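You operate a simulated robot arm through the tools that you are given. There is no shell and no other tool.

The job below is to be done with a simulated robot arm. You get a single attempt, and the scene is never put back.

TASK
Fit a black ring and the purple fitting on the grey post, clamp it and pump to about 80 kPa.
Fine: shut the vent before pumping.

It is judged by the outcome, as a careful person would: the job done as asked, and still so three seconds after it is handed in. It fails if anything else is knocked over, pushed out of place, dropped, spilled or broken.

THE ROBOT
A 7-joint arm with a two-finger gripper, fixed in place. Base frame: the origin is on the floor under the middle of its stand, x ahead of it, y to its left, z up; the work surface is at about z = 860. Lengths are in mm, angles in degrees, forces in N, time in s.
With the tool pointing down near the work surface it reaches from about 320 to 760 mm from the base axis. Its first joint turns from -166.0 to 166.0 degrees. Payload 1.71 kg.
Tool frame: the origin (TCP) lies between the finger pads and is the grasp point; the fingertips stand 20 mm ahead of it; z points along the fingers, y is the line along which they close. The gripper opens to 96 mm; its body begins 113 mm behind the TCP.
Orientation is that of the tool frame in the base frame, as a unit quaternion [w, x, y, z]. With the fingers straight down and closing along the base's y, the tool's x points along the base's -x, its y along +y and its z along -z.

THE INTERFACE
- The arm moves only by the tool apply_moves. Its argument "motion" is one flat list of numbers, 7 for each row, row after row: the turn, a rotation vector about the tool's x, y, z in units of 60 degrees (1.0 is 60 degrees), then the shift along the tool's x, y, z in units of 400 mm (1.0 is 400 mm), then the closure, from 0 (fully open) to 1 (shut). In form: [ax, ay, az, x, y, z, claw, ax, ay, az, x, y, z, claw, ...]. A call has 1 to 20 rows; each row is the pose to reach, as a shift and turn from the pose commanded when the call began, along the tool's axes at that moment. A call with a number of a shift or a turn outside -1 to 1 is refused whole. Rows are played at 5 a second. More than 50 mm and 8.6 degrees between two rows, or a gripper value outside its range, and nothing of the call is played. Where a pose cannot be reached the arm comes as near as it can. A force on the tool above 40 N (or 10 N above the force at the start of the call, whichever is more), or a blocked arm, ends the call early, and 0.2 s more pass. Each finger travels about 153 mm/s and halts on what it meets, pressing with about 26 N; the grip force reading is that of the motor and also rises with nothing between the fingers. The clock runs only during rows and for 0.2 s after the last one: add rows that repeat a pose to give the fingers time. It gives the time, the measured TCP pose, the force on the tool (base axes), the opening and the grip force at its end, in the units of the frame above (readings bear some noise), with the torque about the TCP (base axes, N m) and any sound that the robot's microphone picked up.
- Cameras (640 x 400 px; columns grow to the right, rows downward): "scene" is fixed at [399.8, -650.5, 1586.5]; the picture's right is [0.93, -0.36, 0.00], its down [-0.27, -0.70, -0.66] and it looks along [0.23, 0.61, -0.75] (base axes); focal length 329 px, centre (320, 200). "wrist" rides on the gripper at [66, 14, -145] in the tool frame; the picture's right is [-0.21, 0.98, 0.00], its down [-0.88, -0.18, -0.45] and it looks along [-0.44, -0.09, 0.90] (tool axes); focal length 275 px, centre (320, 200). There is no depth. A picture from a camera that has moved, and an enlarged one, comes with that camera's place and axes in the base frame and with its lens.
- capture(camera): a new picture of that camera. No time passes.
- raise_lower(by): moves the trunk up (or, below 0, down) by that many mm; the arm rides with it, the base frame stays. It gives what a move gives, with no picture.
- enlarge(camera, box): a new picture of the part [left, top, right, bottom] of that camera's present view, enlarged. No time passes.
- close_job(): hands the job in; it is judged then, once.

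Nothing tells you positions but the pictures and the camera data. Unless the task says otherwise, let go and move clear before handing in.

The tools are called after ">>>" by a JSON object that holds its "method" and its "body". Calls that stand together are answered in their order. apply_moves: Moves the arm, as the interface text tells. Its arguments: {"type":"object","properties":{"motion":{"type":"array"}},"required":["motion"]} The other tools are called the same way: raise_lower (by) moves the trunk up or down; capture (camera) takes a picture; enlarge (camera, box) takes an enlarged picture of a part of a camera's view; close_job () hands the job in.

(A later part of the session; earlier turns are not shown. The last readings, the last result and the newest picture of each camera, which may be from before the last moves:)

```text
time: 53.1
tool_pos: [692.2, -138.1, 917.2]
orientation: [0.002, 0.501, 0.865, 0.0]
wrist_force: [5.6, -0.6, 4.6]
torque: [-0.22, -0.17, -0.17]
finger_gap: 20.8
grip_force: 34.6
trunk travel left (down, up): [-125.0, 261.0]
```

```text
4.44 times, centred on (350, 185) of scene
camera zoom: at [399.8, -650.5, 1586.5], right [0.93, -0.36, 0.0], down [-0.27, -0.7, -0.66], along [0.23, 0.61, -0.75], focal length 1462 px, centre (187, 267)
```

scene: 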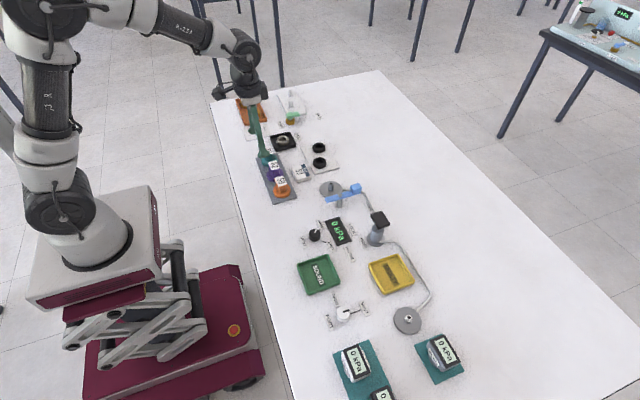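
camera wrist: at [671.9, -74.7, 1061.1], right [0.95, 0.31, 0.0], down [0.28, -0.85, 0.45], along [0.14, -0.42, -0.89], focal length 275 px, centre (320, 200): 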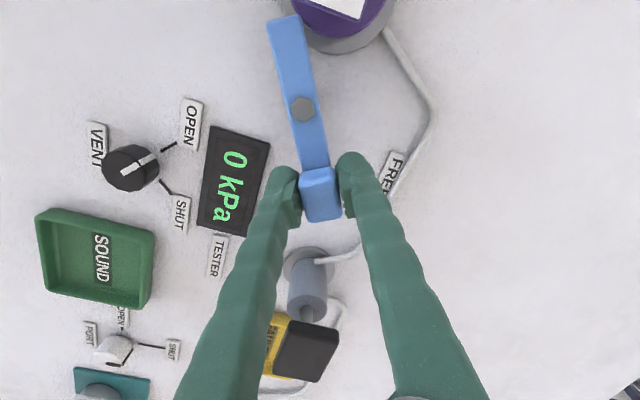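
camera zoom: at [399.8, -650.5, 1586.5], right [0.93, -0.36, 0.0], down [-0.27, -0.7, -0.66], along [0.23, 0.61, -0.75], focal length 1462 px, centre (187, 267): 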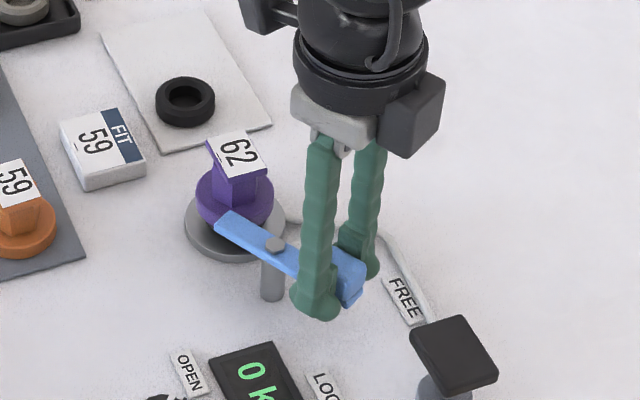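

The lever moved freely through 60°. I'll do the remaining 30° to LOCK, slowly.

>>> {"method": "apply_moves", "body": {"motion": [0, 0, 0.0833, 0.00044, -0.00998, 0, 0.9, 0, 0, 0.1667, 0.00174, -0.01988, 0, 0.9, 0, 0, 0.25, 0.0039, -0.02963, 0, 0.9, 0, 0, 0.3333, 0.00691, -0.03916, 0, 0.9, 0, 0, 0.4167, 0.01073, -0.04839, 0, 0.9, 0, 0, 0.5, 0.01534, -0.05725, 0, 0.9, 0, 0, 0.5, 0.01534, -0.05725, 0, 0.9]}}

>>> {"method": "capture", "body": {"camera": "wrist"}}

>>> {"method": "enlarge", "body": {"camera": "scene", "box": [310, 140, 390, 230]}}

```text
time: 54.7
tool_pos: [669.9, -145.1, 914.6]
orientation: [-0.001, 0.708, 0.707, -0.001]
wrist_force: [8.1, 0.3, -23.4]
torque: [-0.46, -0.18, 0.28]
finger_gap: 18.1
grip_force: 34.7
trunk travel left (down, up): [-125.0, 261.0]
```

```text
taken
camera wrist: at [684.5, -78.8, 1058.3], right [0.98, -0.21, 0.0], down [-0.18, -0.88, 0.45], along [-0.09, -0.44, -0.89], focal length 275 px, centre (320, 200)
```

wrist: 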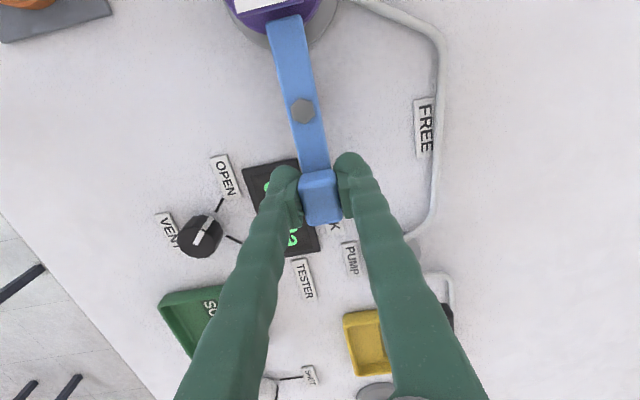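

```text
4.44 times, centred on (350, 185) of scene
camera zoom: at [399.8, -650.5, 1586.5], right [0.93, -0.36, 0.0], down [-0.27, -0.7, -0.66], along [0.23, 0.61, -0.75], focal length 1462 px, centre (187, 267)
```

zoom: 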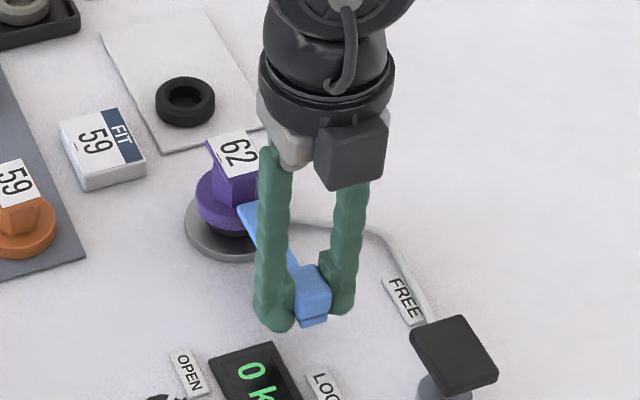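

The lever reached LOCK and drew downward as it clamped (-23 N), which is what a cam clamp would do. I'll check the clamp tip over the flange before letting go.

>>> {"method": "enlarge", "body": {"camera": "wrist", "box": [220, 0, 380, 130]}}

>>> {"method": "enlarge", "body": {"camera": "wrist", "box": [250, 80, 390, 240]}}

>>> {"method": "enlarge", "body": {"camera": "scene", "box": [318, 165, 360, 205]}}

```text
3.08 times, centred on (300, 65) of wrist
camera zoom: at [684.5, -78.8, 1058.3], right [0.98, -0.21, 0.0], down [-0.18, -0.88, 0.45], along [-0.09, -0.44, -0.89], focal length 847 px, centre (382, 615)
```

zoom: 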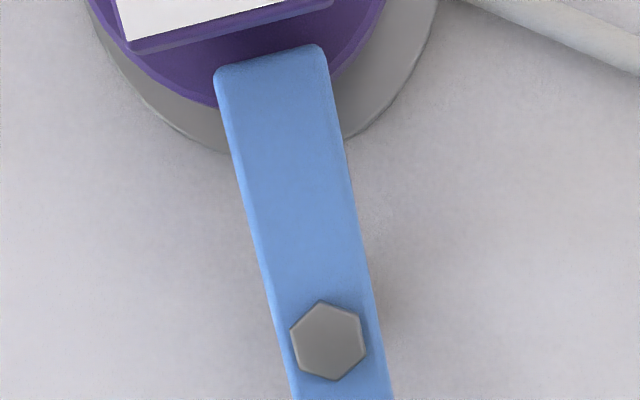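

```text
2.50 times, centred on (320, 160) of wrist
camera zoom: at [684.5, -78.8, 1058.3], right [0.98, -0.21, 0.0], down [-0.18, -0.88, 0.45], along [-0.09, -0.44, -0.89], focal length 688 px, centre (320, 300)
```

zoom: 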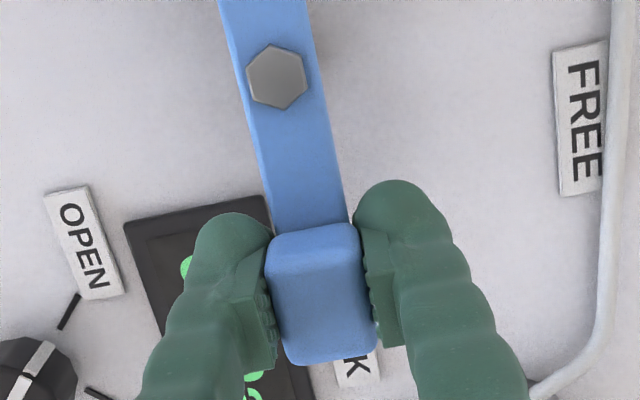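

```text
10.00 times, centred on (339, 185) of scene
camera zoom: at [399.8, -650.5, 1586.5], right [0.93, -0.36, 0.0], down [-0.27, -0.7, -0.66], along [0.23, 0.61, -0.75], focal length 3291 px, centre (130, 350)
```

zoom: 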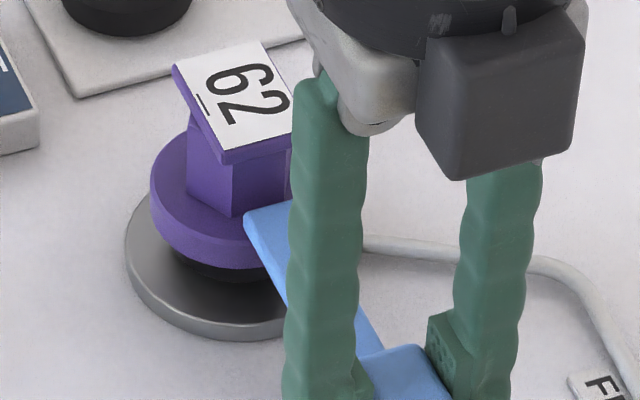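

The clamp tip lies over the flange at about 89°. I'll follow it down slightly and press 3° further to be sure it's fully at LOCK.

>>> {"method": "apply_moves", "body": {"motion": [0, 0, 0, 0, 0, 0.005, 0.9, 0, 0, 0.025, 0.0001, -0.003, 0.0065, 0.9, 0, 0, 0.05, 0.0002, -0.006, 0.0065, 0.9, 0, 0, 0.05, 0.0002, -0.006, 0.0065, 0.9]}}

>>> {"method": "enlarge", "body": {"camera": "wrist", "box": [220, 0, 380, 130]}}

```text
time: 55.7
tool_pos: [668.4, -144.5, 914.9]
orientation: [0.002, 0.725, 0.688, 0.001]
wrist_force: [17.9, 0.9, -10.7]
torque: [-0.01, 0.13, 0.8]
finger_gap: 18.8
grip_force: 35.3
trunk travel left (down, up): [-125.0, 261.0]
```

```text
3.08 times, centred on (300, 65) of wrist
camera zoom: at [686.6, -79.3, 1058.3], right [0.97, -0.26, 0.0], down [-0.23, -0.86, 0.45], along [-0.11, -0.43, -0.9], focal length 847 px, centre (382, 615)
```

zoom: 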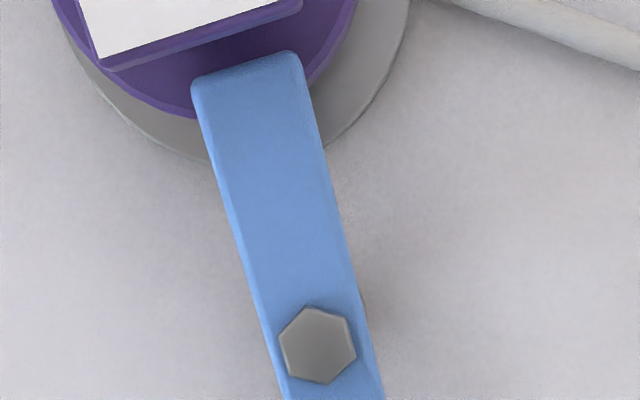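

The lever is against its stop at LOCK. I'll back off the pressure, release and raise.

>>> {"method": "apply_moves", "body": {"motion": [0, 0, -0.04, 0, 0.0045, 0, 0.9, 0, 0, -0.05, 0, 0.006, 0, 0.7, 0, 0, -0.05, 0, 0.006, 0, 0.55, 0, 0, -0.05, 0, 0.006, 0, 0.5, 0, 0, -0.05, 0, 0.006, 0, 0.5, 0, 0, -0.05, 0, 0.006, -0.06, 0.5, 0, 0, -0.05, 0, 0.006, -0.12, 0.5, 0, 0, -0.05, 0, 0.006, -0.16, 0.5, 0, 0, -0.05, 0, 0.006, -0.16, 0.5]}}

>>> {"method": "capture", "body": {"camera": "wrist"}}

>>> {"method": "enlarge", "body": {"camera": "scene", "box": [290, 160, 410, 270]}}

```text
time: 57.7
tool_pos: [668.1, -146.6, 979.2]
orientation: [0.001, 0.707, 0.707, 0.0]
wrist_force: [-0.3, 0.6, -0.6]
torque: [-0.02, -0.03, 0.02]
finger_gap: 47.9
grip_force: 0.0
trunk travel left (down, up): [-125.0, 261.0]
```

```text
taken
camera wrist: at [682.7, -80.3, 1123.8], right [0.98, -0.21, 0.0], down [-0.19, -0.88, 0.45], along [-0.09, -0.44, -0.9], focal length 275 px, centre (320, 200)
```

wrist: 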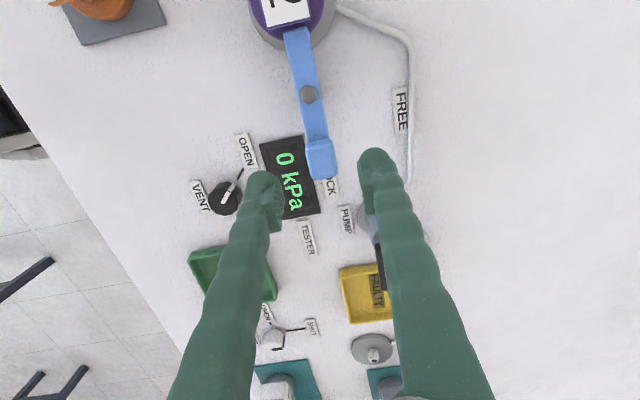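

```text
3.64 times, centred on (350, 215) of scene
camera zoom: at [399.8, -650.5, 1586.5], right [0.93, -0.36, 0.0], down [-0.27, -0.7, -0.66], along [0.23, 0.61, -0.75], focal length 1197 px, centre (211, 146)
```

zoom: 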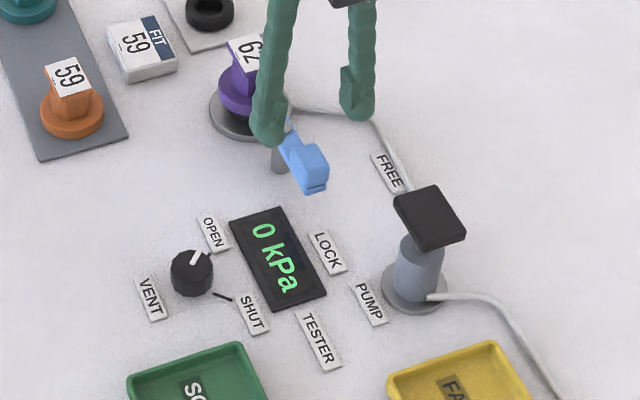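

The clamp holds at LOCK. Next is the vent knob near (566, -177): I'll move over it and yaw the tool back so I have room to turn it clockwise.

>>> {"method": "apply_moves", "body": {"motion": [0, 0, -0.125, -0.0125, -0.0425, 0.008, 0.5, 0, 0, -0.25, -0.025, -0.085, 0.016, 0.5, 0, 0, -0.375, -0.0375, -0.1275, 0.024, 0.5, 0, 0, -0.5, -0.05, -0.17, 0.032, 0.5, 0, 0, -0.625, -0.0625, -0.2125, 0.04, 0.5, 0, 0, -0.75, -0.075, -0.255, 0.0475, 0.5, 0, 0, -0.75, -0.075, -0.255, 0.0475, 0.5]}}

>>> {"method": "apply_moves", "body": {"motion": [0, 0, -0.125, 0, 0, 0, 0.5, 0, 0, -0.25, 0, 0, 0, 0.5, 0, 0, -0.375, 0, 0, 0, 0.5, 0, 0, -0.5, 0, 0, 0, 0.5, 0, 0, -0.625, 0, 0, 0, 0.5, 0, 0, -0.75, 0, 0, 0, 0.5, 0, 0, -0.75, 0, 0, 0, 0.5]}}

>>> {"method": "capture", "body": {"camera": "wrist"}}

>>> {"method": "enlarge", "body": {"camera": "wrist", "box": [220, 80, 420, 220]}}

>>> {"method": "enlarge", "body": {"camera": "scene", "box": [290, 200, 400, 270]}}

```text
time: 59.3
tool_pos: [564.5, -175.0, 960.5]
orientation: [0.002, 0.382, 0.924, -0.001]
wrist_force: [1.3, -0.4, -0.8]
torque: [0.01, -0.01, 0.02]
finger_gap: 48.1
grip_force: 0.0
trunk travel left (down, up): [-125.0, 261.0]
```

```text
time: 60.9
tool_pos: [565.1, -174.7, 959.3]
orientation: [0.001, -0.001, 1.0, -0.001]
wrist_force: [0.2, 0.0, -0.9]
torque: [-0.01, 0.0, 0.02]
finger_gap: 48.0
grip_force: 0.0
trunk travel left (down, up): [-125.0, 261.0]
```

```text
taken
camera wrist: at [500.5, -160.8, 1103.3], right [0.21, 0.98, 0.0], down [0.88, -0.18, 0.45], along [0.44, -0.09, -0.89], focal length 275 px, centre (320, 200)
```

wrist: 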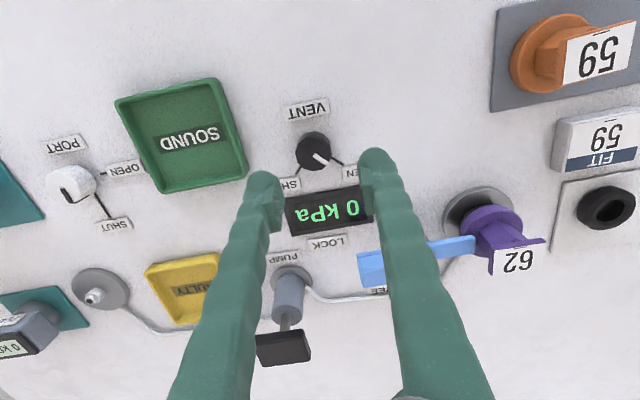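

```text
2.86 times, centred on (320, 150) of wrist
camera zoom: at [500.5, -160.8, 1103.3], right [0.21, 0.98, 0.0], down [0.88, -0.18, 0.45], along [0.44, -0.09, -0.89], focal length 786 px, centre (320, 343)
```

zoom: 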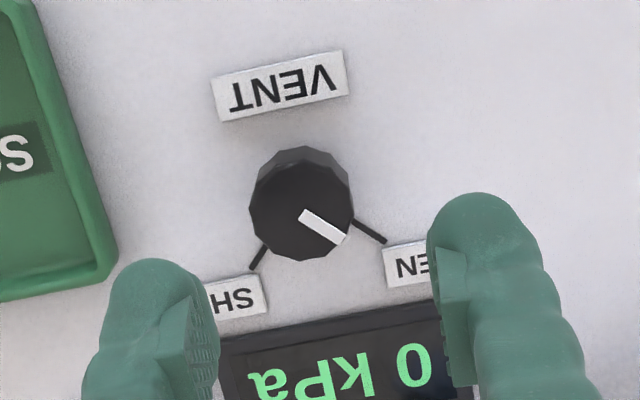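

```text
5.71 times, centred on (345, 235) of scene
camera zoom: at [399.8, -650.5, 1586.5], right [0.93, -0.36, 0.0], down [-0.27, -0.7, -0.66], along [0.23, 0.61, -0.75], focal length 1880 px, centre (177, 0)
```

zoom: 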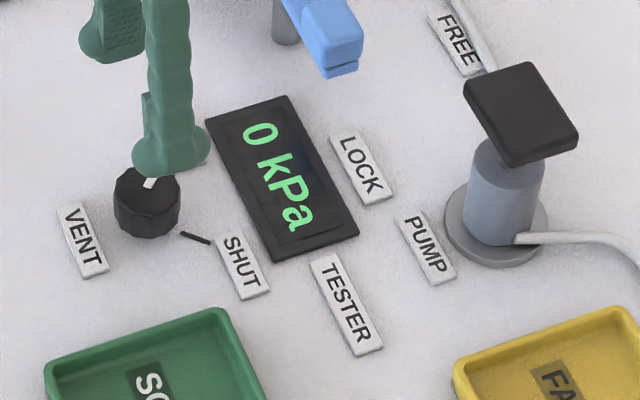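

The knob centre is at about (565.5, -180) with its top near z = 880. OPEN is at about +41° and SHUT at about -42°. To stay clear of the gauge I'll turn it from tool yaw -45° to +45°, so I'll yaw to -45° first.

>>> {"method": "apply_moves", "body": {"motion": [0, 0, -0.125, 0, -0.003, 0, 0.5, 0, 0, -0.25, 0, -0.006, 0, 0.5, 0, 0, -0.375, 0, -0.009, 0, 0.5, 0, 0, -0.5, 0, -0.0135, 0, 0.5, 0, 0, -0.625, 0, -0.0135, 0, 0.5, 0, 0, -0.75, 0, -0.0135, 0, 0.5, 0, 0, -0.75, 0, -0.0135, 0, 0.5]}}

>>> {"method": "capture", "body": {"camera": "wrist"}}

>>> {"method": "enlarge", "body": {"camera": "wrist", "box": [220, 80, 420, 220]}}

```text
time: 62.5
tool_pos: [565.6, -180.0, 959.1]
orientation: [0.001, -0.383, 0.924, -0.002]
wrist_force: [-0.2, -0.3, 0.4]
torque: [-0.05, -0.01, -0.03]
finger_gap: 47.9
grip_force: 0.1
trunk travel left (down, up): [-125.0, 261.0]
```

```text
taken
camera wrist: at [509.9, -216.6, 1103.5], right [-0.55, 0.84, 0.0], down [0.75, 0.49, 0.44], along [0.37, 0.24, -0.9], focal length 275 px, centre (320, 200)
```

wrist: 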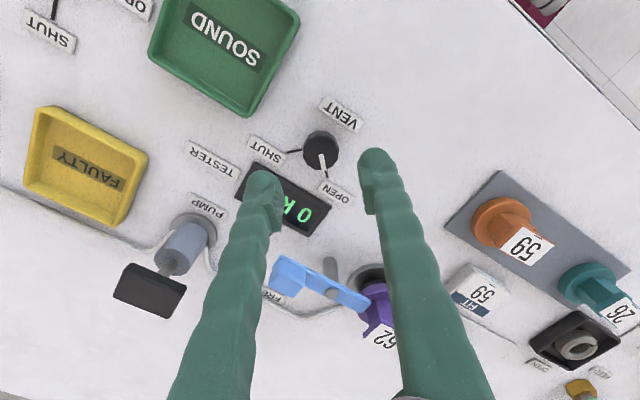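

```text
2.86 times, centred on (320, 150) of wrist
camera zoom: at [509.9, -216.6, 1103.5], right [-0.55, 0.84, 0.0], down [0.75, 0.49, 0.44], along [0.37, 0.24, -0.9], focal length 786 px, centre (320, 343)
```

zoom: 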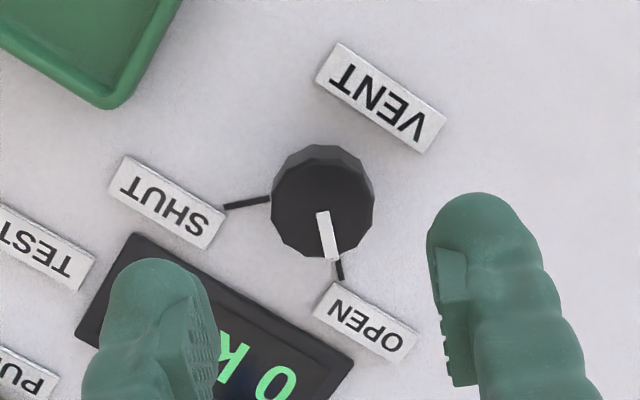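

The tool is centred on the knob. I'll narrow the gap to 40 mm, descend so the tips are just above gauge height, and close on the knob.

>>> {"method": "apply_moves", "body": {"motion": [0, 0, 0, 0, 0, 0, 0.58, 0, 0, 0, 0, 0, 0.04, 0.58, 0, 0, 0, 0, 0, 0.08, 0.58, 0, 0, 0, 0, 0, 0.12, 0.58, 0, 0, 0, 0, 0, 0.15, 0.58, 0, 0, 0, 0, 0, 0.17, 0.58, 0, 0, 0, 0, 0, 0.17, 0.58]}}

>>> {"method": "enlarge", "body": {"camera": "wrist", "box": [220, 80, 420, 260]}}

>>> {"method": "enlarge", "body": {"camera": "scene", "box": [290, 200, 370, 260]}}

```text
time: 64.1
tool_pos: [565.6, -183.1, 889.8]
orientation: [0.0, -0.382, 0.924, -0.001]
wrist_force: [-0.3, -0.3, 0.1]
torque: [0.02, -0.07, -0.01]
finger_gap: 40.4
grip_force: 0.0
trunk travel left (down, up): [-125.0, 261.0]
```

```text
2.22 times, centred on (320, 170) of wrist
camera zoom: at [510.1, -217.7, 1035.1], right [-0.55, 0.84, 0.0], down [0.75, 0.49, 0.44], along [0.37, 0.24, -0.9], focal length 612 px, centre (320, 267)
```

zoom: 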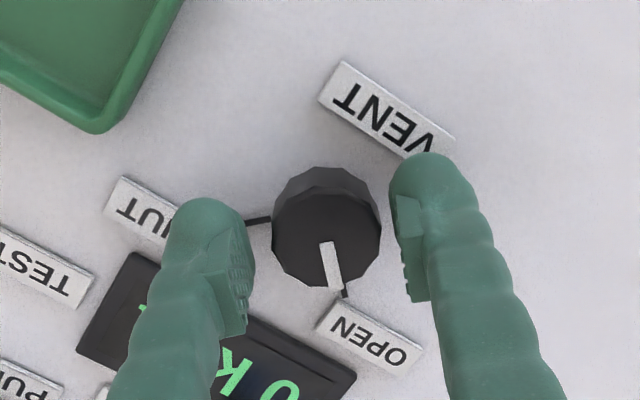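

```text
6.67 times, centred on (330, 230) of scene
camera zoom: at [399.8, -650.5, 1586.5], right [0.93, -0.36, 0.0], down [-0.27, -0.7, -0.66], along [0.23, 0.61, -0.75], focal length 2194 px, centre (253, 0)
```

zoom: 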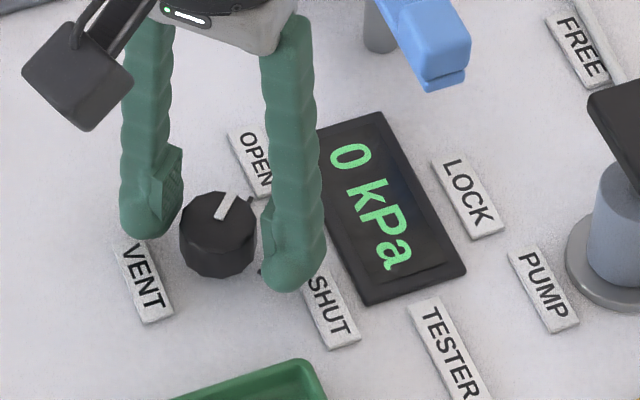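

The knob is about 1.8 mm toward the right finger. I'll trim that and close on it.

>>> {"method": "apply_moves", "body": {"motion": [0, 0, 0, 0, 0.0045, 0, 0.58, 0, 0, 0, 0, 0.0045, 0, 0.62, 0, 0, 0, 0, 0.0045, 0, 0.7, 0, 0, 0, 0, 0.0045, 0, 0.8, 0, 0, 0, 0, 0.0045, 0, 0.8, 0, 0, 0, 0, 0.0045, 0, 0.8]}}

>>> {"method": "enlarge", "body": {"camera": "wrist", "box": [220, 80, 420, 260]}}

```text
time: 65.5
tool_pos: [564.4, -179.8, 891.9]
orientation: [0.0, -0.383, 0.924, -0.001]
wrist_force: [2.6, -1.6, -0.4]
torque: [-0.02, 0.0, 0.03]
finger_gap: 28.9
grip_force: 34.9
trunk travel left (down, up): [-125.0, 261.0]
```

```text
2.22 times, centred on (320, 170) of wrist
camera zoom: at [509.3, -216.0, 1035.1], right [-0.55, 0.84, 0.0], down [0.75, 0.49, 0.45], along [0.37, 0.24, -0.9], focal length 612 px, centre (320, 267)
```

zoom: 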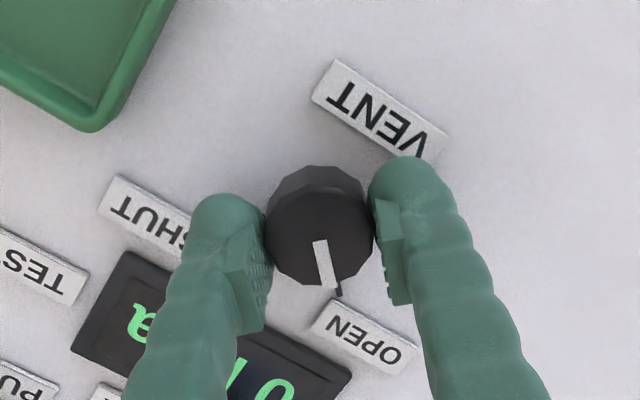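

The knob is gripped at 28.9 mm. I'll turn it clockwise 60° first.

>>> {"method": "apply_moves", "body": {"motion": [0, 0, 0.1, 0, 0, 0, 0.8, 0, 0, 0.2, 0, 0, 0, 0.8, 0, 0, 0.3, 0, 0, 0, 0.8, 0, 0, 0.4, 0, 0, 0, 0.8, 0, 0, 0.5, 0, 0, 0, 0.8, 0, 0, 0.6, 0, 0, 0, 0.8, 0, 0, 0.7, 0, 0, 0, 0.8, 0, 0, 0.8, 0, 0, 0, 0.8, 0, 0, 0.9, 0, 0, 0, 0.8, 0, 0, 1.0, 0, 0, 0, 0.8, 0, 0, 1.0, 0, 0, 0, 0.8]}}

>>> {"method": "enlarge", "body": {"camera": "wrist", "box": [220, 80, 420, 260]}}

```text
time: 67.9
tool_pos: [566.3, -179.9, 891.6]
orientation: [0.002, 0.132, 0.991, -0.001]
wrist_force: [6.7, -12.1, 2.7]
torque: [-0.24, -0.27, 0.0]
finger_gap: 29.1
grip_force: 35.0
trunk travel left (down, up): [-125.0, 261.0]
```

```text
2.22 times, centred on (320, 170) of wrist
camera zoom: at [505.9, -149.6, 1034.9], right [0.45, 0.89, 0.0], down [0.8, -0.41, 0.45], along [0.4, -0.2, -0.89], focal length 612 px, centre (320, 267)
```

zoom: 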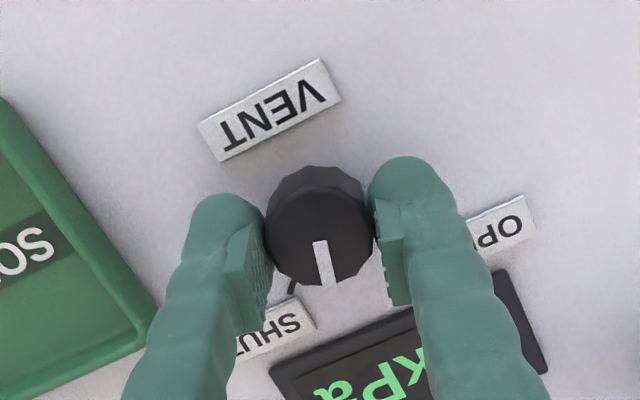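

The pointer turned with the gripper. Another 25–30° brings it to SHUT.

>>> {"method": "apply_moves", "body": {"motion": [0, 0, 0.1, 0, 0, 0, 0.8, 0, 0, 0.2, 0, 0, 0, 0.8, 0, 0, 0.3, 0, 0, 0, 0.8, 0, 0, 0.4, 0, 0, 0, 0.8, 0, 0, 0.4, 0, 0, 0, 0.8]}}

>>> {"method": "enlarge", "body": {"camera": "wrist", "box": [220, 80, 420, 260]}}

>>> {"method": "enlarge", "body": {"camera": "scene", "box": [290, 200, 370, 260]}}

```text
time: 69.1
tool_pos: [566.3, -180.2, 890.8]
orientation: [0.002, 0.335, 0.942, 0.0]
wrist_force: [10.5, -15.3, 8.5]
torque: [-0.27, -0.17, -0.05]
finger_gap: 28.9
grip_force: 35.2
trunk travel left (down, up): [-125.0, 261.0]
```

```text
2.22 times, centred on (320, 170) of wrist
camera zoom: at [523.0, -128.1, 1034.8], right [0.78, 0.63, 0.0], down [0.56, -0.7, 0.45], along [0.28, -0.35, -0.89], focal length 612 px, centre (320, 267)
```

zoom: 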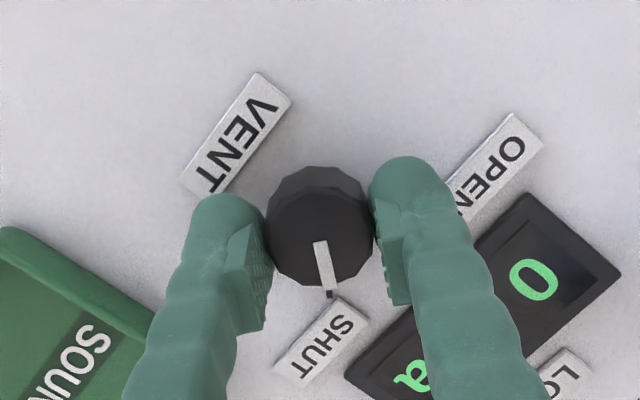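

```text
6.67 times, centred on (330, 230) of scene
camera zoom: at [399.8, -650.5, 1586.5], right [0.93, -0.36, 0.0], down [-0.27, -0.7, -0.66], along [0.23, 0.61, -0.75], focal length 2194 px, centre (253, 0)
```

zoom: 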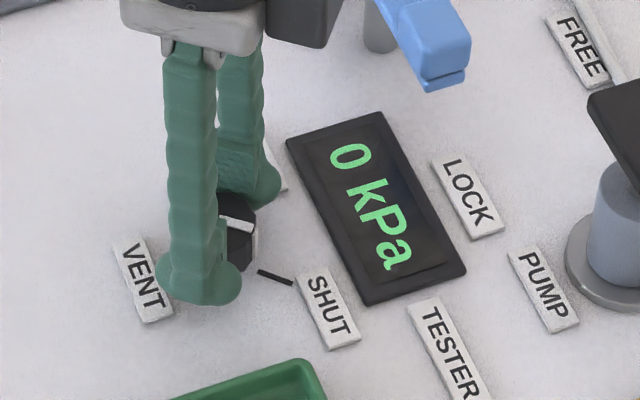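

The pointer now lines up with the SHUT tick. I'll nudge a few degrees further to be sure it's at the stop.

>>> {"method": "apply_moves", "body": {"motion": [0, 0, 0.04, 0, 0, 0, 0.8, 0, 0, 0.08, 0, 0, 0, 0.8, 0, 0, 0.08, 0, 0, 0, 0.8]}}

>>> {"method": "enlarge", "body": {"camera": "wrist", "box": [260, 110, 380, 240]}}

```text
time: 69.9
tool_pos: [564.9, -179.9, 891.0]
orientation: [0.002, 0.374, 0.927, 0.0]
wrist_force: [12.1, -17.2, 12.1]
torque: [-0.28, -0.14, -0.01]
finger_gap: 29.0
grip_force: 34.8
trunk travel left (down, up): [-125.0, 261.0]
```

```text
3.08 times, centred on (320, 175) of wrist
camera zoom: at [527.5, -124.8, 1034.8], right [0.83, 0.56, 0.0], down [0.5, -0.74, 0.45], along [0.25, -0.37, -0.89], focal length 847 px, centre (320, 277)
```

zoom: 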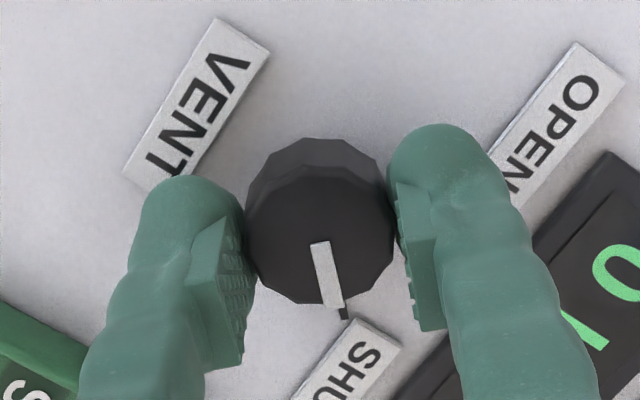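

It has turned 89° in total and has the same pointer-to-tick relation as it started with at OPEN. I'll add the last degree, release slightly and raise.

>>> {"method": "apply_moves", "body": {"motion": [0, 0, 0.02, 0, 0, 0, 0.8, 0, 0, 0.02, 0, 0, 0, 0.8, 0, 0, 0.02, 0, 0, 0, 0.65, 0, 0, 0.02, 0, 0, 0, 0.58, 0, 0, 0.02, 0, 0, 0, 0.58, 0, 0, 0.02, 0, 0, -0.05, 0.58, 0, 0, 0.02, 0, 0, -0.1, 0.58, 0, 0, 0.02, 0, 0, -0.15, 0.58, 0, 0, 0.02, 0, 0, -0.2, 0.58, 0, 0, 0.02, 0, 0, -0.2, 0.58]}}

>>> {"method": "capture", "body": {"camera": "wrist"}}

>>> {"method": "enlarge", "body": {"camera": "wrist", "box": [240, 70, 400, 210]}}

>>> {"method": "enlarge", "body": {"camera": "scene", "box": [290, 160, 410, 270]}}

```text
time: 72.1
tool_pos: [564.0, -178.2, 971.1]
orientation: [0.001, 0.383, 0.924, -0.001]
wrist_force: [0.2, 0.1, -0.9]
torque: [0.04, 0.0, -0.02]
finger_gap: 40.2
grip_force: 0.1
trunk travel left (down, up): [-125.0, 261.0]
```

```text
taken
camera wrist: at [527.7, -122.4, 1116.0], right [0.84, 0.55, 0.0], down [0.49, -0.75, 0.45], along [0.24, -0.37, -0.89], focal length 275 px, centre (320, 200)
```

wrist: 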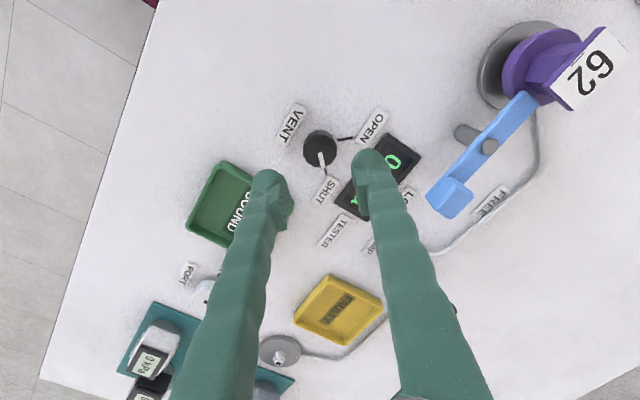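

```text
2.86 times, centred on (320, 140) of wrist
camera zoom: at [527.7, -122.4, 1116.0], right [0.84, 0.55, 0.0], down [0.49, -0.75, 0.45], along [0.24, -0.37, -0.89], focal length 786 px, centre (320, 371)
```

zoom: 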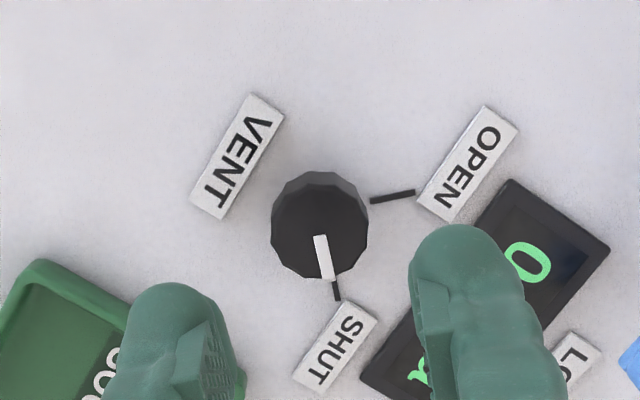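

```text
3.64 times, centred on (350, 215) of scene
camera zoom: at [399.8, -650.5, 1586.5], right [0.93, -0.36, 0.0], down [-0.27, -0.7, -0.66], along [0.23, 0.61, -0.75], focal length 1197 px, centre (211, 146)
```

zoom: 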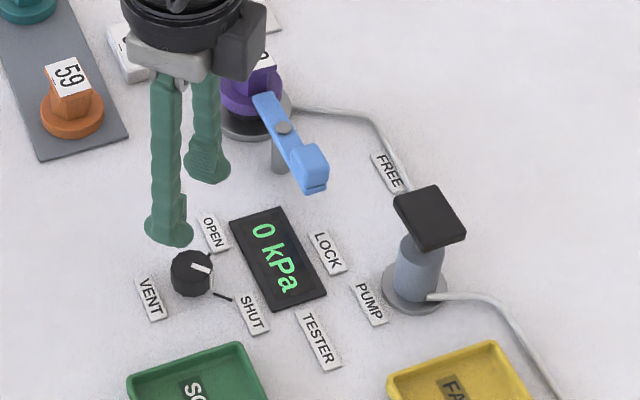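

The vent is at SHUT and the clamp at LOCK. Next is the pump: its pad is at about (714, -240), top near z = 944. I'll close the fingers and move over it.

>>> {"method": "apply_moves", "body": {"motion": [0, 0, 0, -0.0625, 0.026, -0.01, 1, 0, 0, 0, -0.125, 0.052, -0.01, 1, 0, 0, 0, -0.1875, 0.078, -0.01, 1, 0, 0, 0, -0.25, 0.104, -0.01, 1, 0, 0, 0, -0.3125, 0.13, -0.01, 1, 0, 0, 0, -0.375, 0.155, -0.01, 1, 0, 0, 0, -0.375, 0.155, -0.01, 1]}}

>>> {"method": "capture", "body": {"camera": "wrist"}}

>>> {"method": "enlarge", "body": {"camera": "scene", "box": [300, 130, 440, 260]}}

```text
time: 73.7
tool_pos: [713.5, -242.0, 976.0]
orientation: [-0.001, 0.384, 0.923, 0.0]
wrist_force: [-0.7, -1.1, 0.3]
torque: [-0.03, 0.03, -0.01]
finger_gap: 0.1
grip_force: 26.2
out of reach, approached as far as the arm can: row 6, 7
trunk travel left (down, up): [-125.0, 261.0]
```

```text
taken
camera wrist: at [677.6, -185.8, 1119.3], right [0.84, 0.55, 0.0], down [0.49, -0.75, 0.44], along [0.24, -0.37, -0.9], focal length 275 px, centre (320, 200)
```

wrist: 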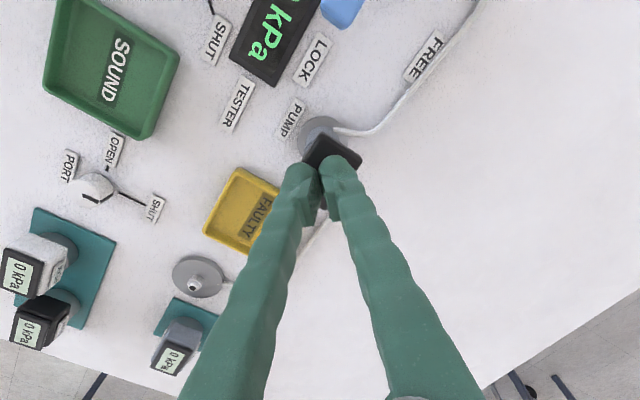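

```text
3.08 times, centred on (370, 195) of scene
camera zoom: at [399.8, -650.5, 1586.5], right [0.93, -0.36, 0.0], down [-0.27, -0.7, -0.66], along [0.23, 0.61, -0.75], focal length 1012 px, centre (166, 215)
```

zoom: 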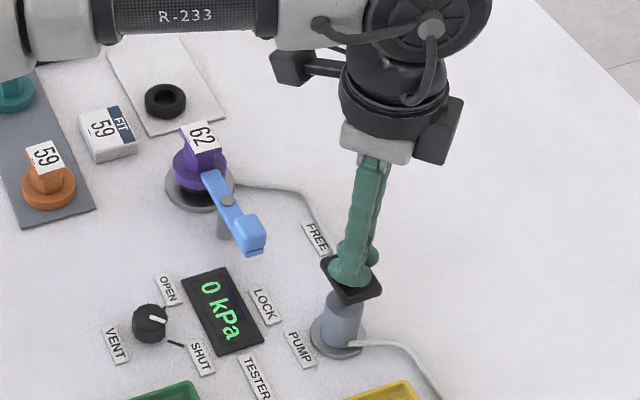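

The tips are over the pad, close to the reach limit. I'll shift slightly inward and press down gently for a first short stroke.

>>> {"method": "apply_moves", "body": {"motion": [0, 0, 0, 0.0124, -0.0053, 0.01, 1, 0, 0, 0, 0.0124, -0.0053, 0.02, 1, 0, 0, 0, 0.0124, -0.0053, 0.03, 1, 0, 0, 0, 0.0124, -0.0053, 0.04, 1, 0, 0, 0, 0.0124, -0.0053, 0.05, 1, 0, 0, 0, 0.0124, -0.0053, 0.05, 1]}}

>>> {"method": "enlarge", "body": {"camera": "scene", "box": [300, 180, 420, 270]}}

```text
time: 74.2
tool_pos: [686.6, -236.3, 986.2]
orientation: [0.01, 0.383, 0.924, 0.003]
wrist_force: [-0.7, 0.3, 0.4]
torque: [-0.01, -0.1, 0.02]
finger_gap: 0.1
grip_force: 25.4
trunk travel left (down, up): [-125.0, 261.0]
stopped in row 2: the arm was blocked; the commanded pose is now the measured one
```

```text
4.44 times, centred on (360, 225) of scene
camera zoom: at [399.8, -650.5, 1586.5], right [0.93, -0.36, 0.0], down [-0.27, -0.7, -0.66], along [0.23, 0.61, -0.75], focal length 1462 px, centre (142, 89)
```

zoom: 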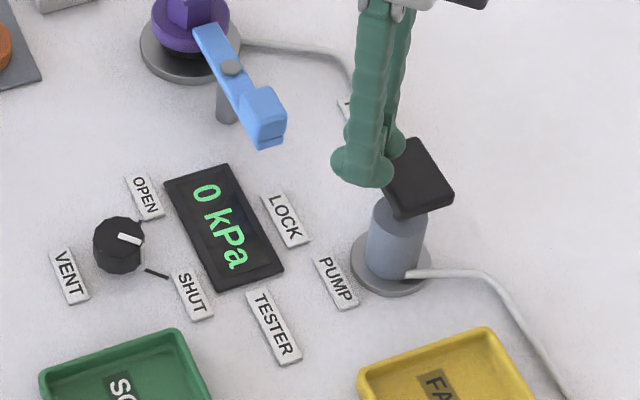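

The arm slipped at the edge of its reach and stopped. It touched nothing and the gauge still reads 0. I'll pull in, level the tool and raise the trunk some to get better reach for pressing the pump.

>>> {"method": "apply_moves", "body": {"motion": [0.0126, 0.0155, 0, 0.047, -0.009, -0.018, 1, 0.0126, 0.0155, 0, 0.0935, -0.018, -0.035, 1, 0.0126, 0.0155, 0, 0.0935, -0.018, -0.035, 1]}}

>>> {"method": "raise_lower", "body": {"by": 90}}

```text
time: 75.0
tool_pos: [655.7, -215.1, 996.0]
orientation: [-0.003, 0.383, 0.924, 0.0]
wrist_force: [-0.3, -0.2, 0.3]
torque: [0.0, -0.02, -0.01]
finger_gap: 0.1
grip_force: 26.1
trunk travel left (down, up): [-125.0, 261.0]
```

```text
time: 76.3
tool_pos: [656.1, -214.2, 1084.3]
orientation: [-0.002, 0.383, 0.924, -0.001]
wrist_force: [0.1, 0.5, 0.3]
torque: [-0.01, 0.01, -0.01]
finger_gap: 0.1
grip_force: 26.1
trunk travel left (down, up): [-215.0, 171.0]
```

Now I'll lower the arm at this radius and then extend outward toward the pump pad.

>>> {"method": "apply_moves", "body": {"motion": [0, 0, 0, 0, 0, 0.07, 1, 0, 0, 0, 0, 0, 0.14, 1, 0, 0, 0, 0, 0, 0.21, 1, 0, 0, 0, 0, 0, 0.265, 1, 0, 0, 0, 0, 0, 0.265, 1]}}

>>> {"method": "apply_moves", "body": {"motion": [0, 0, 0, -0.035, 0.011, 0, 1, 0, 0, 0, -0.07, 0.022, 0, 1, 0, 0, 0, -0.105, 0.033, 0, 1, 0, 0, 0, -0.14, 0.044, 0, 1, 0, 0, 0, -0.14, 0.044, 0, 1]}}

>>> {"method": "enlarge", "body": {"camera": "scene", "box": [300, 130, 440, 260]}}

```text
time: 77.5
tool_pos: [655.2, -215.1, 978.7]
orientation: [-0.001, 0.383, 0.924, -0.001]
wrist_force: [-0.7, -0.3, -0.3]
torque: [0.01, 0.01, -0.06]
finger_gap: 0.2
grip_force: 26.3
trunk travel left (down, up): [-215.0, 171.0]
```

```text
time: 78.5
tool_pos: [693.2, -244.0, 994.8]
orientation: [0.007, 0.383, 0.924, 0.003]
wrist_force: [-1.3, -0.4, 0.4]
torque: [-0.04, -0.15, 0.01]
finger_gap: 0.0
grip_force: 26.3
trunk travel left (down, up): [-215.0, 171.0]
stopped in row 5: the arm was blocked; the commanded pose is now the measured one
```

```text
3.08 times, centred on (370, 195) of scene
camera zoom: at [399.8, -650.5, 1586.5], right [0.93, -0.36, 0.0], down [-0.27, -0.7, -0.66], along [0.23, 0.61, -0.75], focal length 1012 px, centre (166, 215)
```

zoom: 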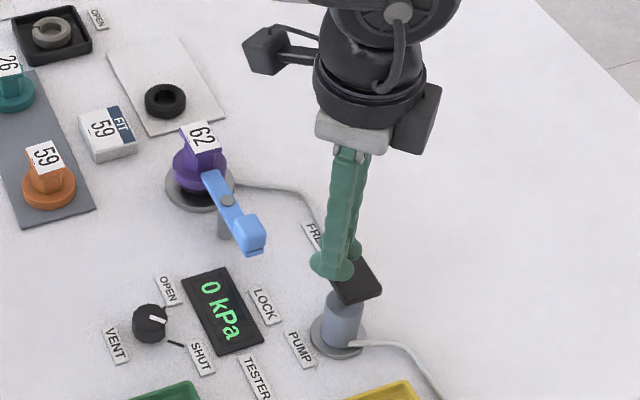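

Raising the trunk made the reach worse, so a lower trunk should be better. I'll retreat, lift the arm, and lower the trunk further.

>>> {"method": "apply_moves", "body": {"motion": [0.0103, 0.0103, 0, 0.09, -0.032, -0.02, 1, 0.0103, 0.0103, 0, 0.18, -0.064, -0.04, 1, 0.0103, 0.0103, 0, 0.269, -0.0955, -0.06, 1, 0.0103, 0.0103, 0, 0.269, -0.0955, -0.16, 1, 0.0103, 0.0103, 0, 0.269, -0.0955, -0.26, 1, 0.0103, 0.0103, 0, 0.269, -0.0955, -0.36, 1, 0.0103, 0.0103, 0, 0.269, -0.0955, -0.46, 1, 0.0103, 0.0103, 0, 0.269, -0.0955, -0.5, 1, 0.0103, 0.0103, 0, 0.269, -0.0955, -0.5, 1]}}

```text
time: 80.5
tool_pos: [588.8, -194.8, 1188.9]
orientation: [-0.003, 0.383, 0.924, 0.0]
wrist_force: [0.4, -0.7, 0.5]
torque: [-0.01, 0.0, -0.04]
finger_gap: 0.0
grip_force: 26.6
trunk travel left (down, up): [-215.0, 171.0]
```

The arm is high and clear, so I'll lower the trunk by 205 mm.

>>> {"method": "raise_lower", "body": {"by": -205}}

>>> {"method": "capture", "body": {"camera": "scene"}}

```text
time: 82.8
tool_pos: [589.6, -194.5, 984.2]
orientation: [-0.003, 0.383, 0.924, 0.0]
wrist_force: [0.4, -0.2, -0.8]
torque: [0.0, -0.01, 0.02]
finger_gap: 0.2
grip_force: 26.1
trunk travel left (down, up): [-10.0, 376.0]
```

```text
taken
```

scene: 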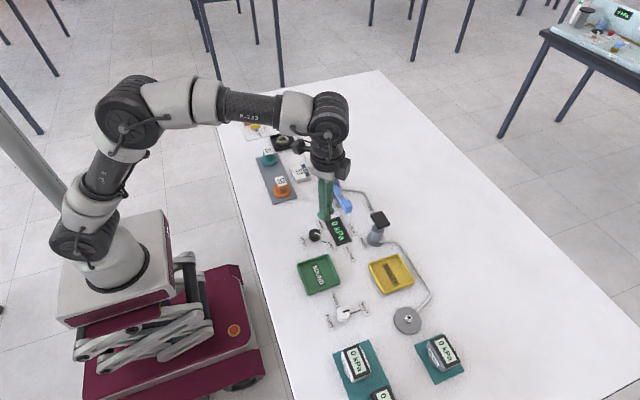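

There's now more room to extend. I'll move out toward the pump pad in two steps.

>>> {"method": "apply_moves", "body": {"motion": [-0.0022, -0.0053, 0, -0.06, 0.027, 0.005, 1, -0.0022, -0.0053, 0, -0.12, 0.054, 0.01, 1, -0.0022, -0.0053, 0, -0.18, 0.081, 0.015, 1, -0.0022, -0.0053, 0, -0.24, 0.108, 0.02, 1, -0.0022, -0.0053, 0, -0.24, 0.108, 0.02, 1]}}

>>> {"method": "apply_moves", "body": {"motion": [0, 0, 0, -0.02, 0.01, 0, 1, 0, 0, 0, -0.04, 0.02, 0, 1, 0, 0, 0, -0.0568, 0.0278, 0, 1, 0, 0, 0, -0.0568, 0.0278, 0, 1]}}

>>> {"method": "capture", "body": {"camera": "wrist"}}

>>> {"method": "enlarge", "body": {"camera": "scene", "box": [300, 130, 440, 260]}}

```text
time: 84.0
tool_pos: [675.4, -225.3, 976.4]
orientation: [-0.002, 0.383, 0.924, 0.0]
wrist_force: [0.3, 0.3, -1.0]
torque: [0.01, 0.02, -0.01]
finger_gap: 0.0
grip_force: 26.3
out of reach, approached as far as the arm can: row 4, 5
trunk travel left (down, up): [-10.0, 376.0]
```

```text
time: 85.0
tool_pos: [676.7, -224.3, 975.9]
orientation: [-0.001, 0.382, 0.924, 0.0]
wrist_force: [0.4, 0.2, -1.1]
torque: [0.01, 0.0, 0.02]
finger_gap: 0.0
grip_force: 26.0
out of reach, approached as far as the arm can: row 1, 2, 3, 4
trunk travel left (down, up): [-10.0, 376.0]
```

```text
taken
camera wrist: at [641.2, -168.0, 1119.6], right [0.84, 0.55, 0.0], down [0.49, -0.75, 0.44], along [0.24, -0.37, -0.9], focal length 275 px, centre (320, 200)
```

wrist: 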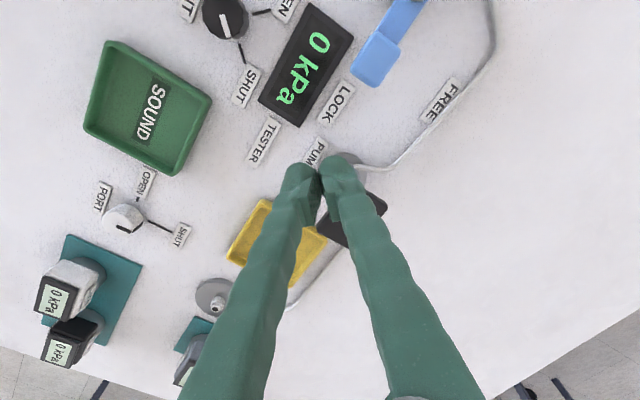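

```text
3.08 times, centred on (370, 195) of scene
camera zoom: at [399.8, -650.5, 1586.5], right [0.93, -0.36, 0.0], down [-0.27, -0.7, -0.66], along [0.23, 0.61, -0.75], focal length 1012 px, centre (166, 215)
```

zoom: 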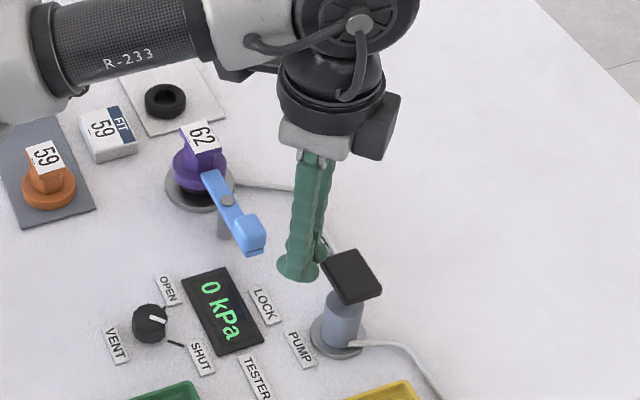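

At this trunk height the straight-arm limit is too short. The earlier blocks look like the wrist camera fouling the forearm when it points back toward the base. I'll retract, yaw to +90° so the camera is off to the side, and use an intermediate trunk height.

>>> {"method": "apply_moves", "body": {"motion": [0, 0, 0.0, 0.05, -0.025, -0.01, 1, 0, 0, 0.125, 0.1, -0.05, -0.02, 1, 0, 0, 0.25, 0.1556, -0.0778, -0.035, 1, 0, 0, 0.375, 0.1556, -0.0778, -0.035, 1, 0, 0, 0.5, 0.1556, -0.0778, -0.035, 1, 0, 0, 0.625, 0.1556, -0.0778, -0.035, 1, 0, 0, 0.75, 0.1556, -0.0778, -0.035, 1, 0, 0, 0.75, 0.1556, -0.0778, -0.035, 1]}}

>>> {"method": "raise_lower", "body": {"by": 165}}

```text
time: 86.8
tool_pos: [601.8, -199.9, 983.0]
orientation: [0.0, 0.707, 0.707, 0.0]
wrist_force: [0.2, -0.6, 0.9]
torque: [-0.02, 0.0, -0.04]
finger_gap: 0.0
grip_force: 25.9
trunk travel left (down, up): [-10.0, 376.0]
```

```text
time: 88.6
tool_pos: [601.6, -199.5, 1149.1]
orientation: [0.0, 0.707, 0.708, 0.0]
wrist_force: [-0.7, 0.0, 0.4]
torque: [-0.05, -0.03, -0.03]
finger_gap: 0.0
grip_force: 26.0
trunk travel left (down, up): [-175.0, 211.0]
```

Yaw is now +90° with the trunk at -150. I'll lower the arm and then extend to the pad.

>>> {"method": "apply_moves", "body": {"motion": [0, 0, 0, 0, 0, 0.09, 1, 0, 0, 0, 0, 0, 0.18, 1, 0, 0, 0, 0, 0, 0.27, 1, 0, 0, 0, 0, 0, 0.36, 1, 0, 0, 0, 0, 0, 0.43, 1, 0, 0, 0, 0, 0, 0.43, 1]}}

>>> {"method": "apply_moves", "body": {"motion": [0, 0, 0, -0.02, 0.055, 0, 1, 0, 0, 0, -0.04, 0.11, 0, 1, 0, 0, 0, -0.06, 0.165, 0, 1, 0, 0, 0, -0.08, 0.22, 0, 1, 0, 0, 0, -0.101, 0.276, 0, 1, 0, 0, 0, -0.101, 0.276, 0, 1]}}

>>> {"method": "capture", "body": {"camera": "wrist"}}

>>> {"method": "enlarge", "body": {"camera": "scene", "box": [300, 130, 440, 260]}}

```text
time: 90.0
tool_pos: [602.1, -199.2, 978.1]
orientation: [0.001, 0.707, 0.707, 0.001]
wrist_force: [-0.8, 0.7, 0.4]
torque: [0.05, 0.02, -0.01]
finger_gap: 0.0
grip_force: 25.7
trunk travel left (down, up): [-175.0, 211.0]
```

```text
time: 91.4
tool_pos: [722.8, -244.7, 979.0]
orientation: [-0.001, 0.707, 0.707, 0.0]
wrist_force: [0.4, 0.2, -0.2]
torque: [-0.01, 0.03, -0.05]
finger_gap: 0.2
grip_force: 25.4
trunk travel left (down, up): [-175.0, 211.0]
```

```text
taken
camera wrist: at [737.8, -179.6, 1123.8], right [0.98, -0.21, 0.0], down [-0.18, -0.88, 0.44], along [-0.09, -0.43, -0.9], focal length 275 px, centre (320, 200)
```

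wrist: 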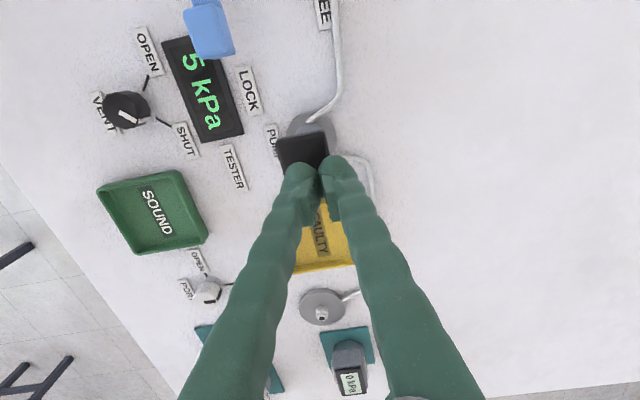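

```text
3.08 times, centred on (370, 195) of scene
camera zoom: at [399.8, -650.5, 1586.5], right [0.93, -0.36, 0.0], down [-0.27, -0.7, -0.66], along [0.23, 0.61, -0.75], focal length 1012 px, centre (166, 215)
```

zoom: 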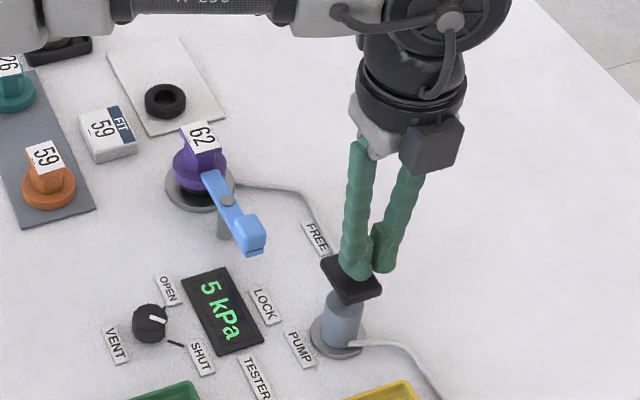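

The gauge reads 5 kPa, so the circuit is sealed and the pad was probably brushed. I'll hold still to see the settled pose and whether the reading stays.

>>> {"method": "apply_moves", "body": {"motion": [0, 0, 0, 0, 0, 0, 1, 0, 0, 0, 0, 0, 0, 1, 0, 0, 0, 0, 0, 0, 1]}}

>>> {"method": "enlarge", "body": {"camera": "scene", "box": [330, 180, 410, 260]}}

>>> {"method": "enlarge", "body": {"camera": "wrist", "box": [240, 90, 400, 220]}}

```text
time: 92.2
tool_pos: [724.2, -245.1, 979.3]
orientation: [-0.001, 0.707, 0.707, -0.001]
wrist_force: [0.3, -0.2, -1.2]
torque: [-0.01, 0.02, 0.04]
finger_gap: 0.1
grip_force: 26.2
trunk travel left (down, up): [-175.0, 211.0]
```

```text
5.00 times, centred on (370, 220) of scene
camera zoom: at [399.8, -650.5, 1586.5], right [0.93, -0.36, 0.0], down [-0.27, -0.7, -0.66], along [0.23, 0.61, -0.75], focal length 1645 px, centre (70, 100)
```

zoom: 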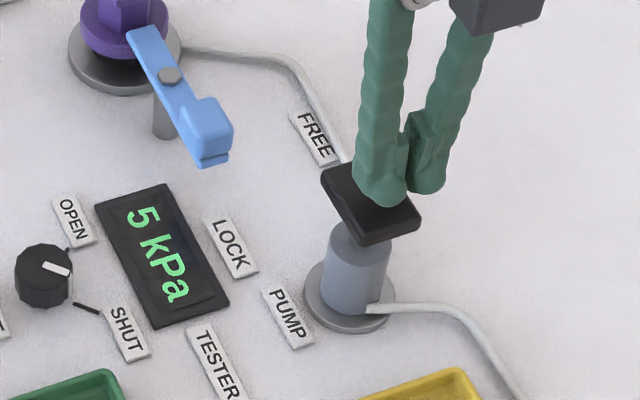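

```text
3.08 times, centred on (320, 155) of wrist
camera zoom: at [738.6, -179.7, 1123.7], right [0.98, -0.21, 0.0], down [-0.18, -0.88, 0.44], along [-0.09, -0.43, -0.9], focal length 847 px, centre (320, 338)
```

zoom: 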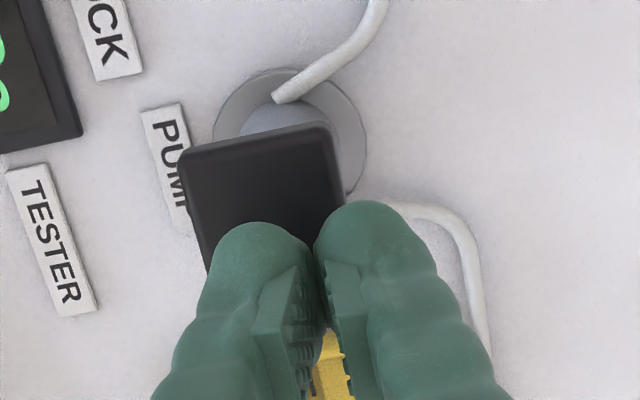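

The 5 kPa is holding steady. The pad centre is about 9 mm nearer than the tool, so I'll centre over it and then press down a short way.

>>> {"method": "apply_moves", "body": {"motion": [0, 0, 0, 0.01, -0.01, 0, 1, 0, 0, 0, 0.02, -0.021, 0, 1, 0, 0, 0, 0.02, -0.021, 0, 1]}}

>>> {"method": "enlarge", "body": {"camera": "scene", "box": [330, 180, 410, 260]}}

>>> {"method": "enlarge", "body": {"camera": "wrist", "box": [240, 90, 400, 220]}}

```text
time: 92.8
tool_pos: [695.6, -236.7, 995.8]
orientation: [0.008, 0.706, 0.708, 0.007]
wrist_force: [-1.4, 0.4, 0.3]
torque: [-0.01, -0.13, -0.02]
finger_gap: 0.0
grip_force: 25.6
trunk travel left (down, up): [-175.0, 211.0]
stopped in row 2: the arm was blocked; the commanded pose is now the measured one
```

```text
5.00 times, centred on (370, 220) of scene
camera zoom: at [399.8, -650.5, 1586.5], right [0.93, -0.36, 0.0], down [-0.27, -0.7, -0.66], along [0.23, 0.61, -0.75], focal length 1645 px, centre (70, 100)
```

zoom: 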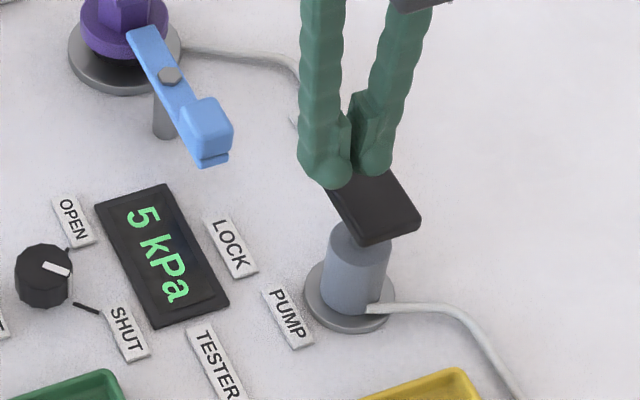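

```text
3.08 times, centred on (320, 155) of wrist
camera zoom: at [707.5, -171.4, 1140.4], right [0.98, -0.2, 0.02], down [-0.19, -0.88, 0.44], along [-0.07, -0.44, -0.9], focal length 847 px, centre (320, 338)
```

zoom: 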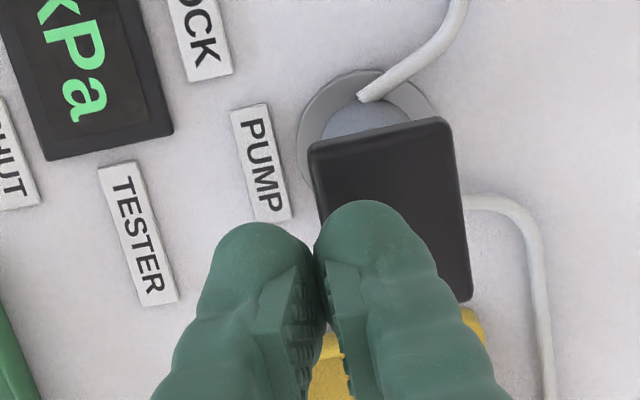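

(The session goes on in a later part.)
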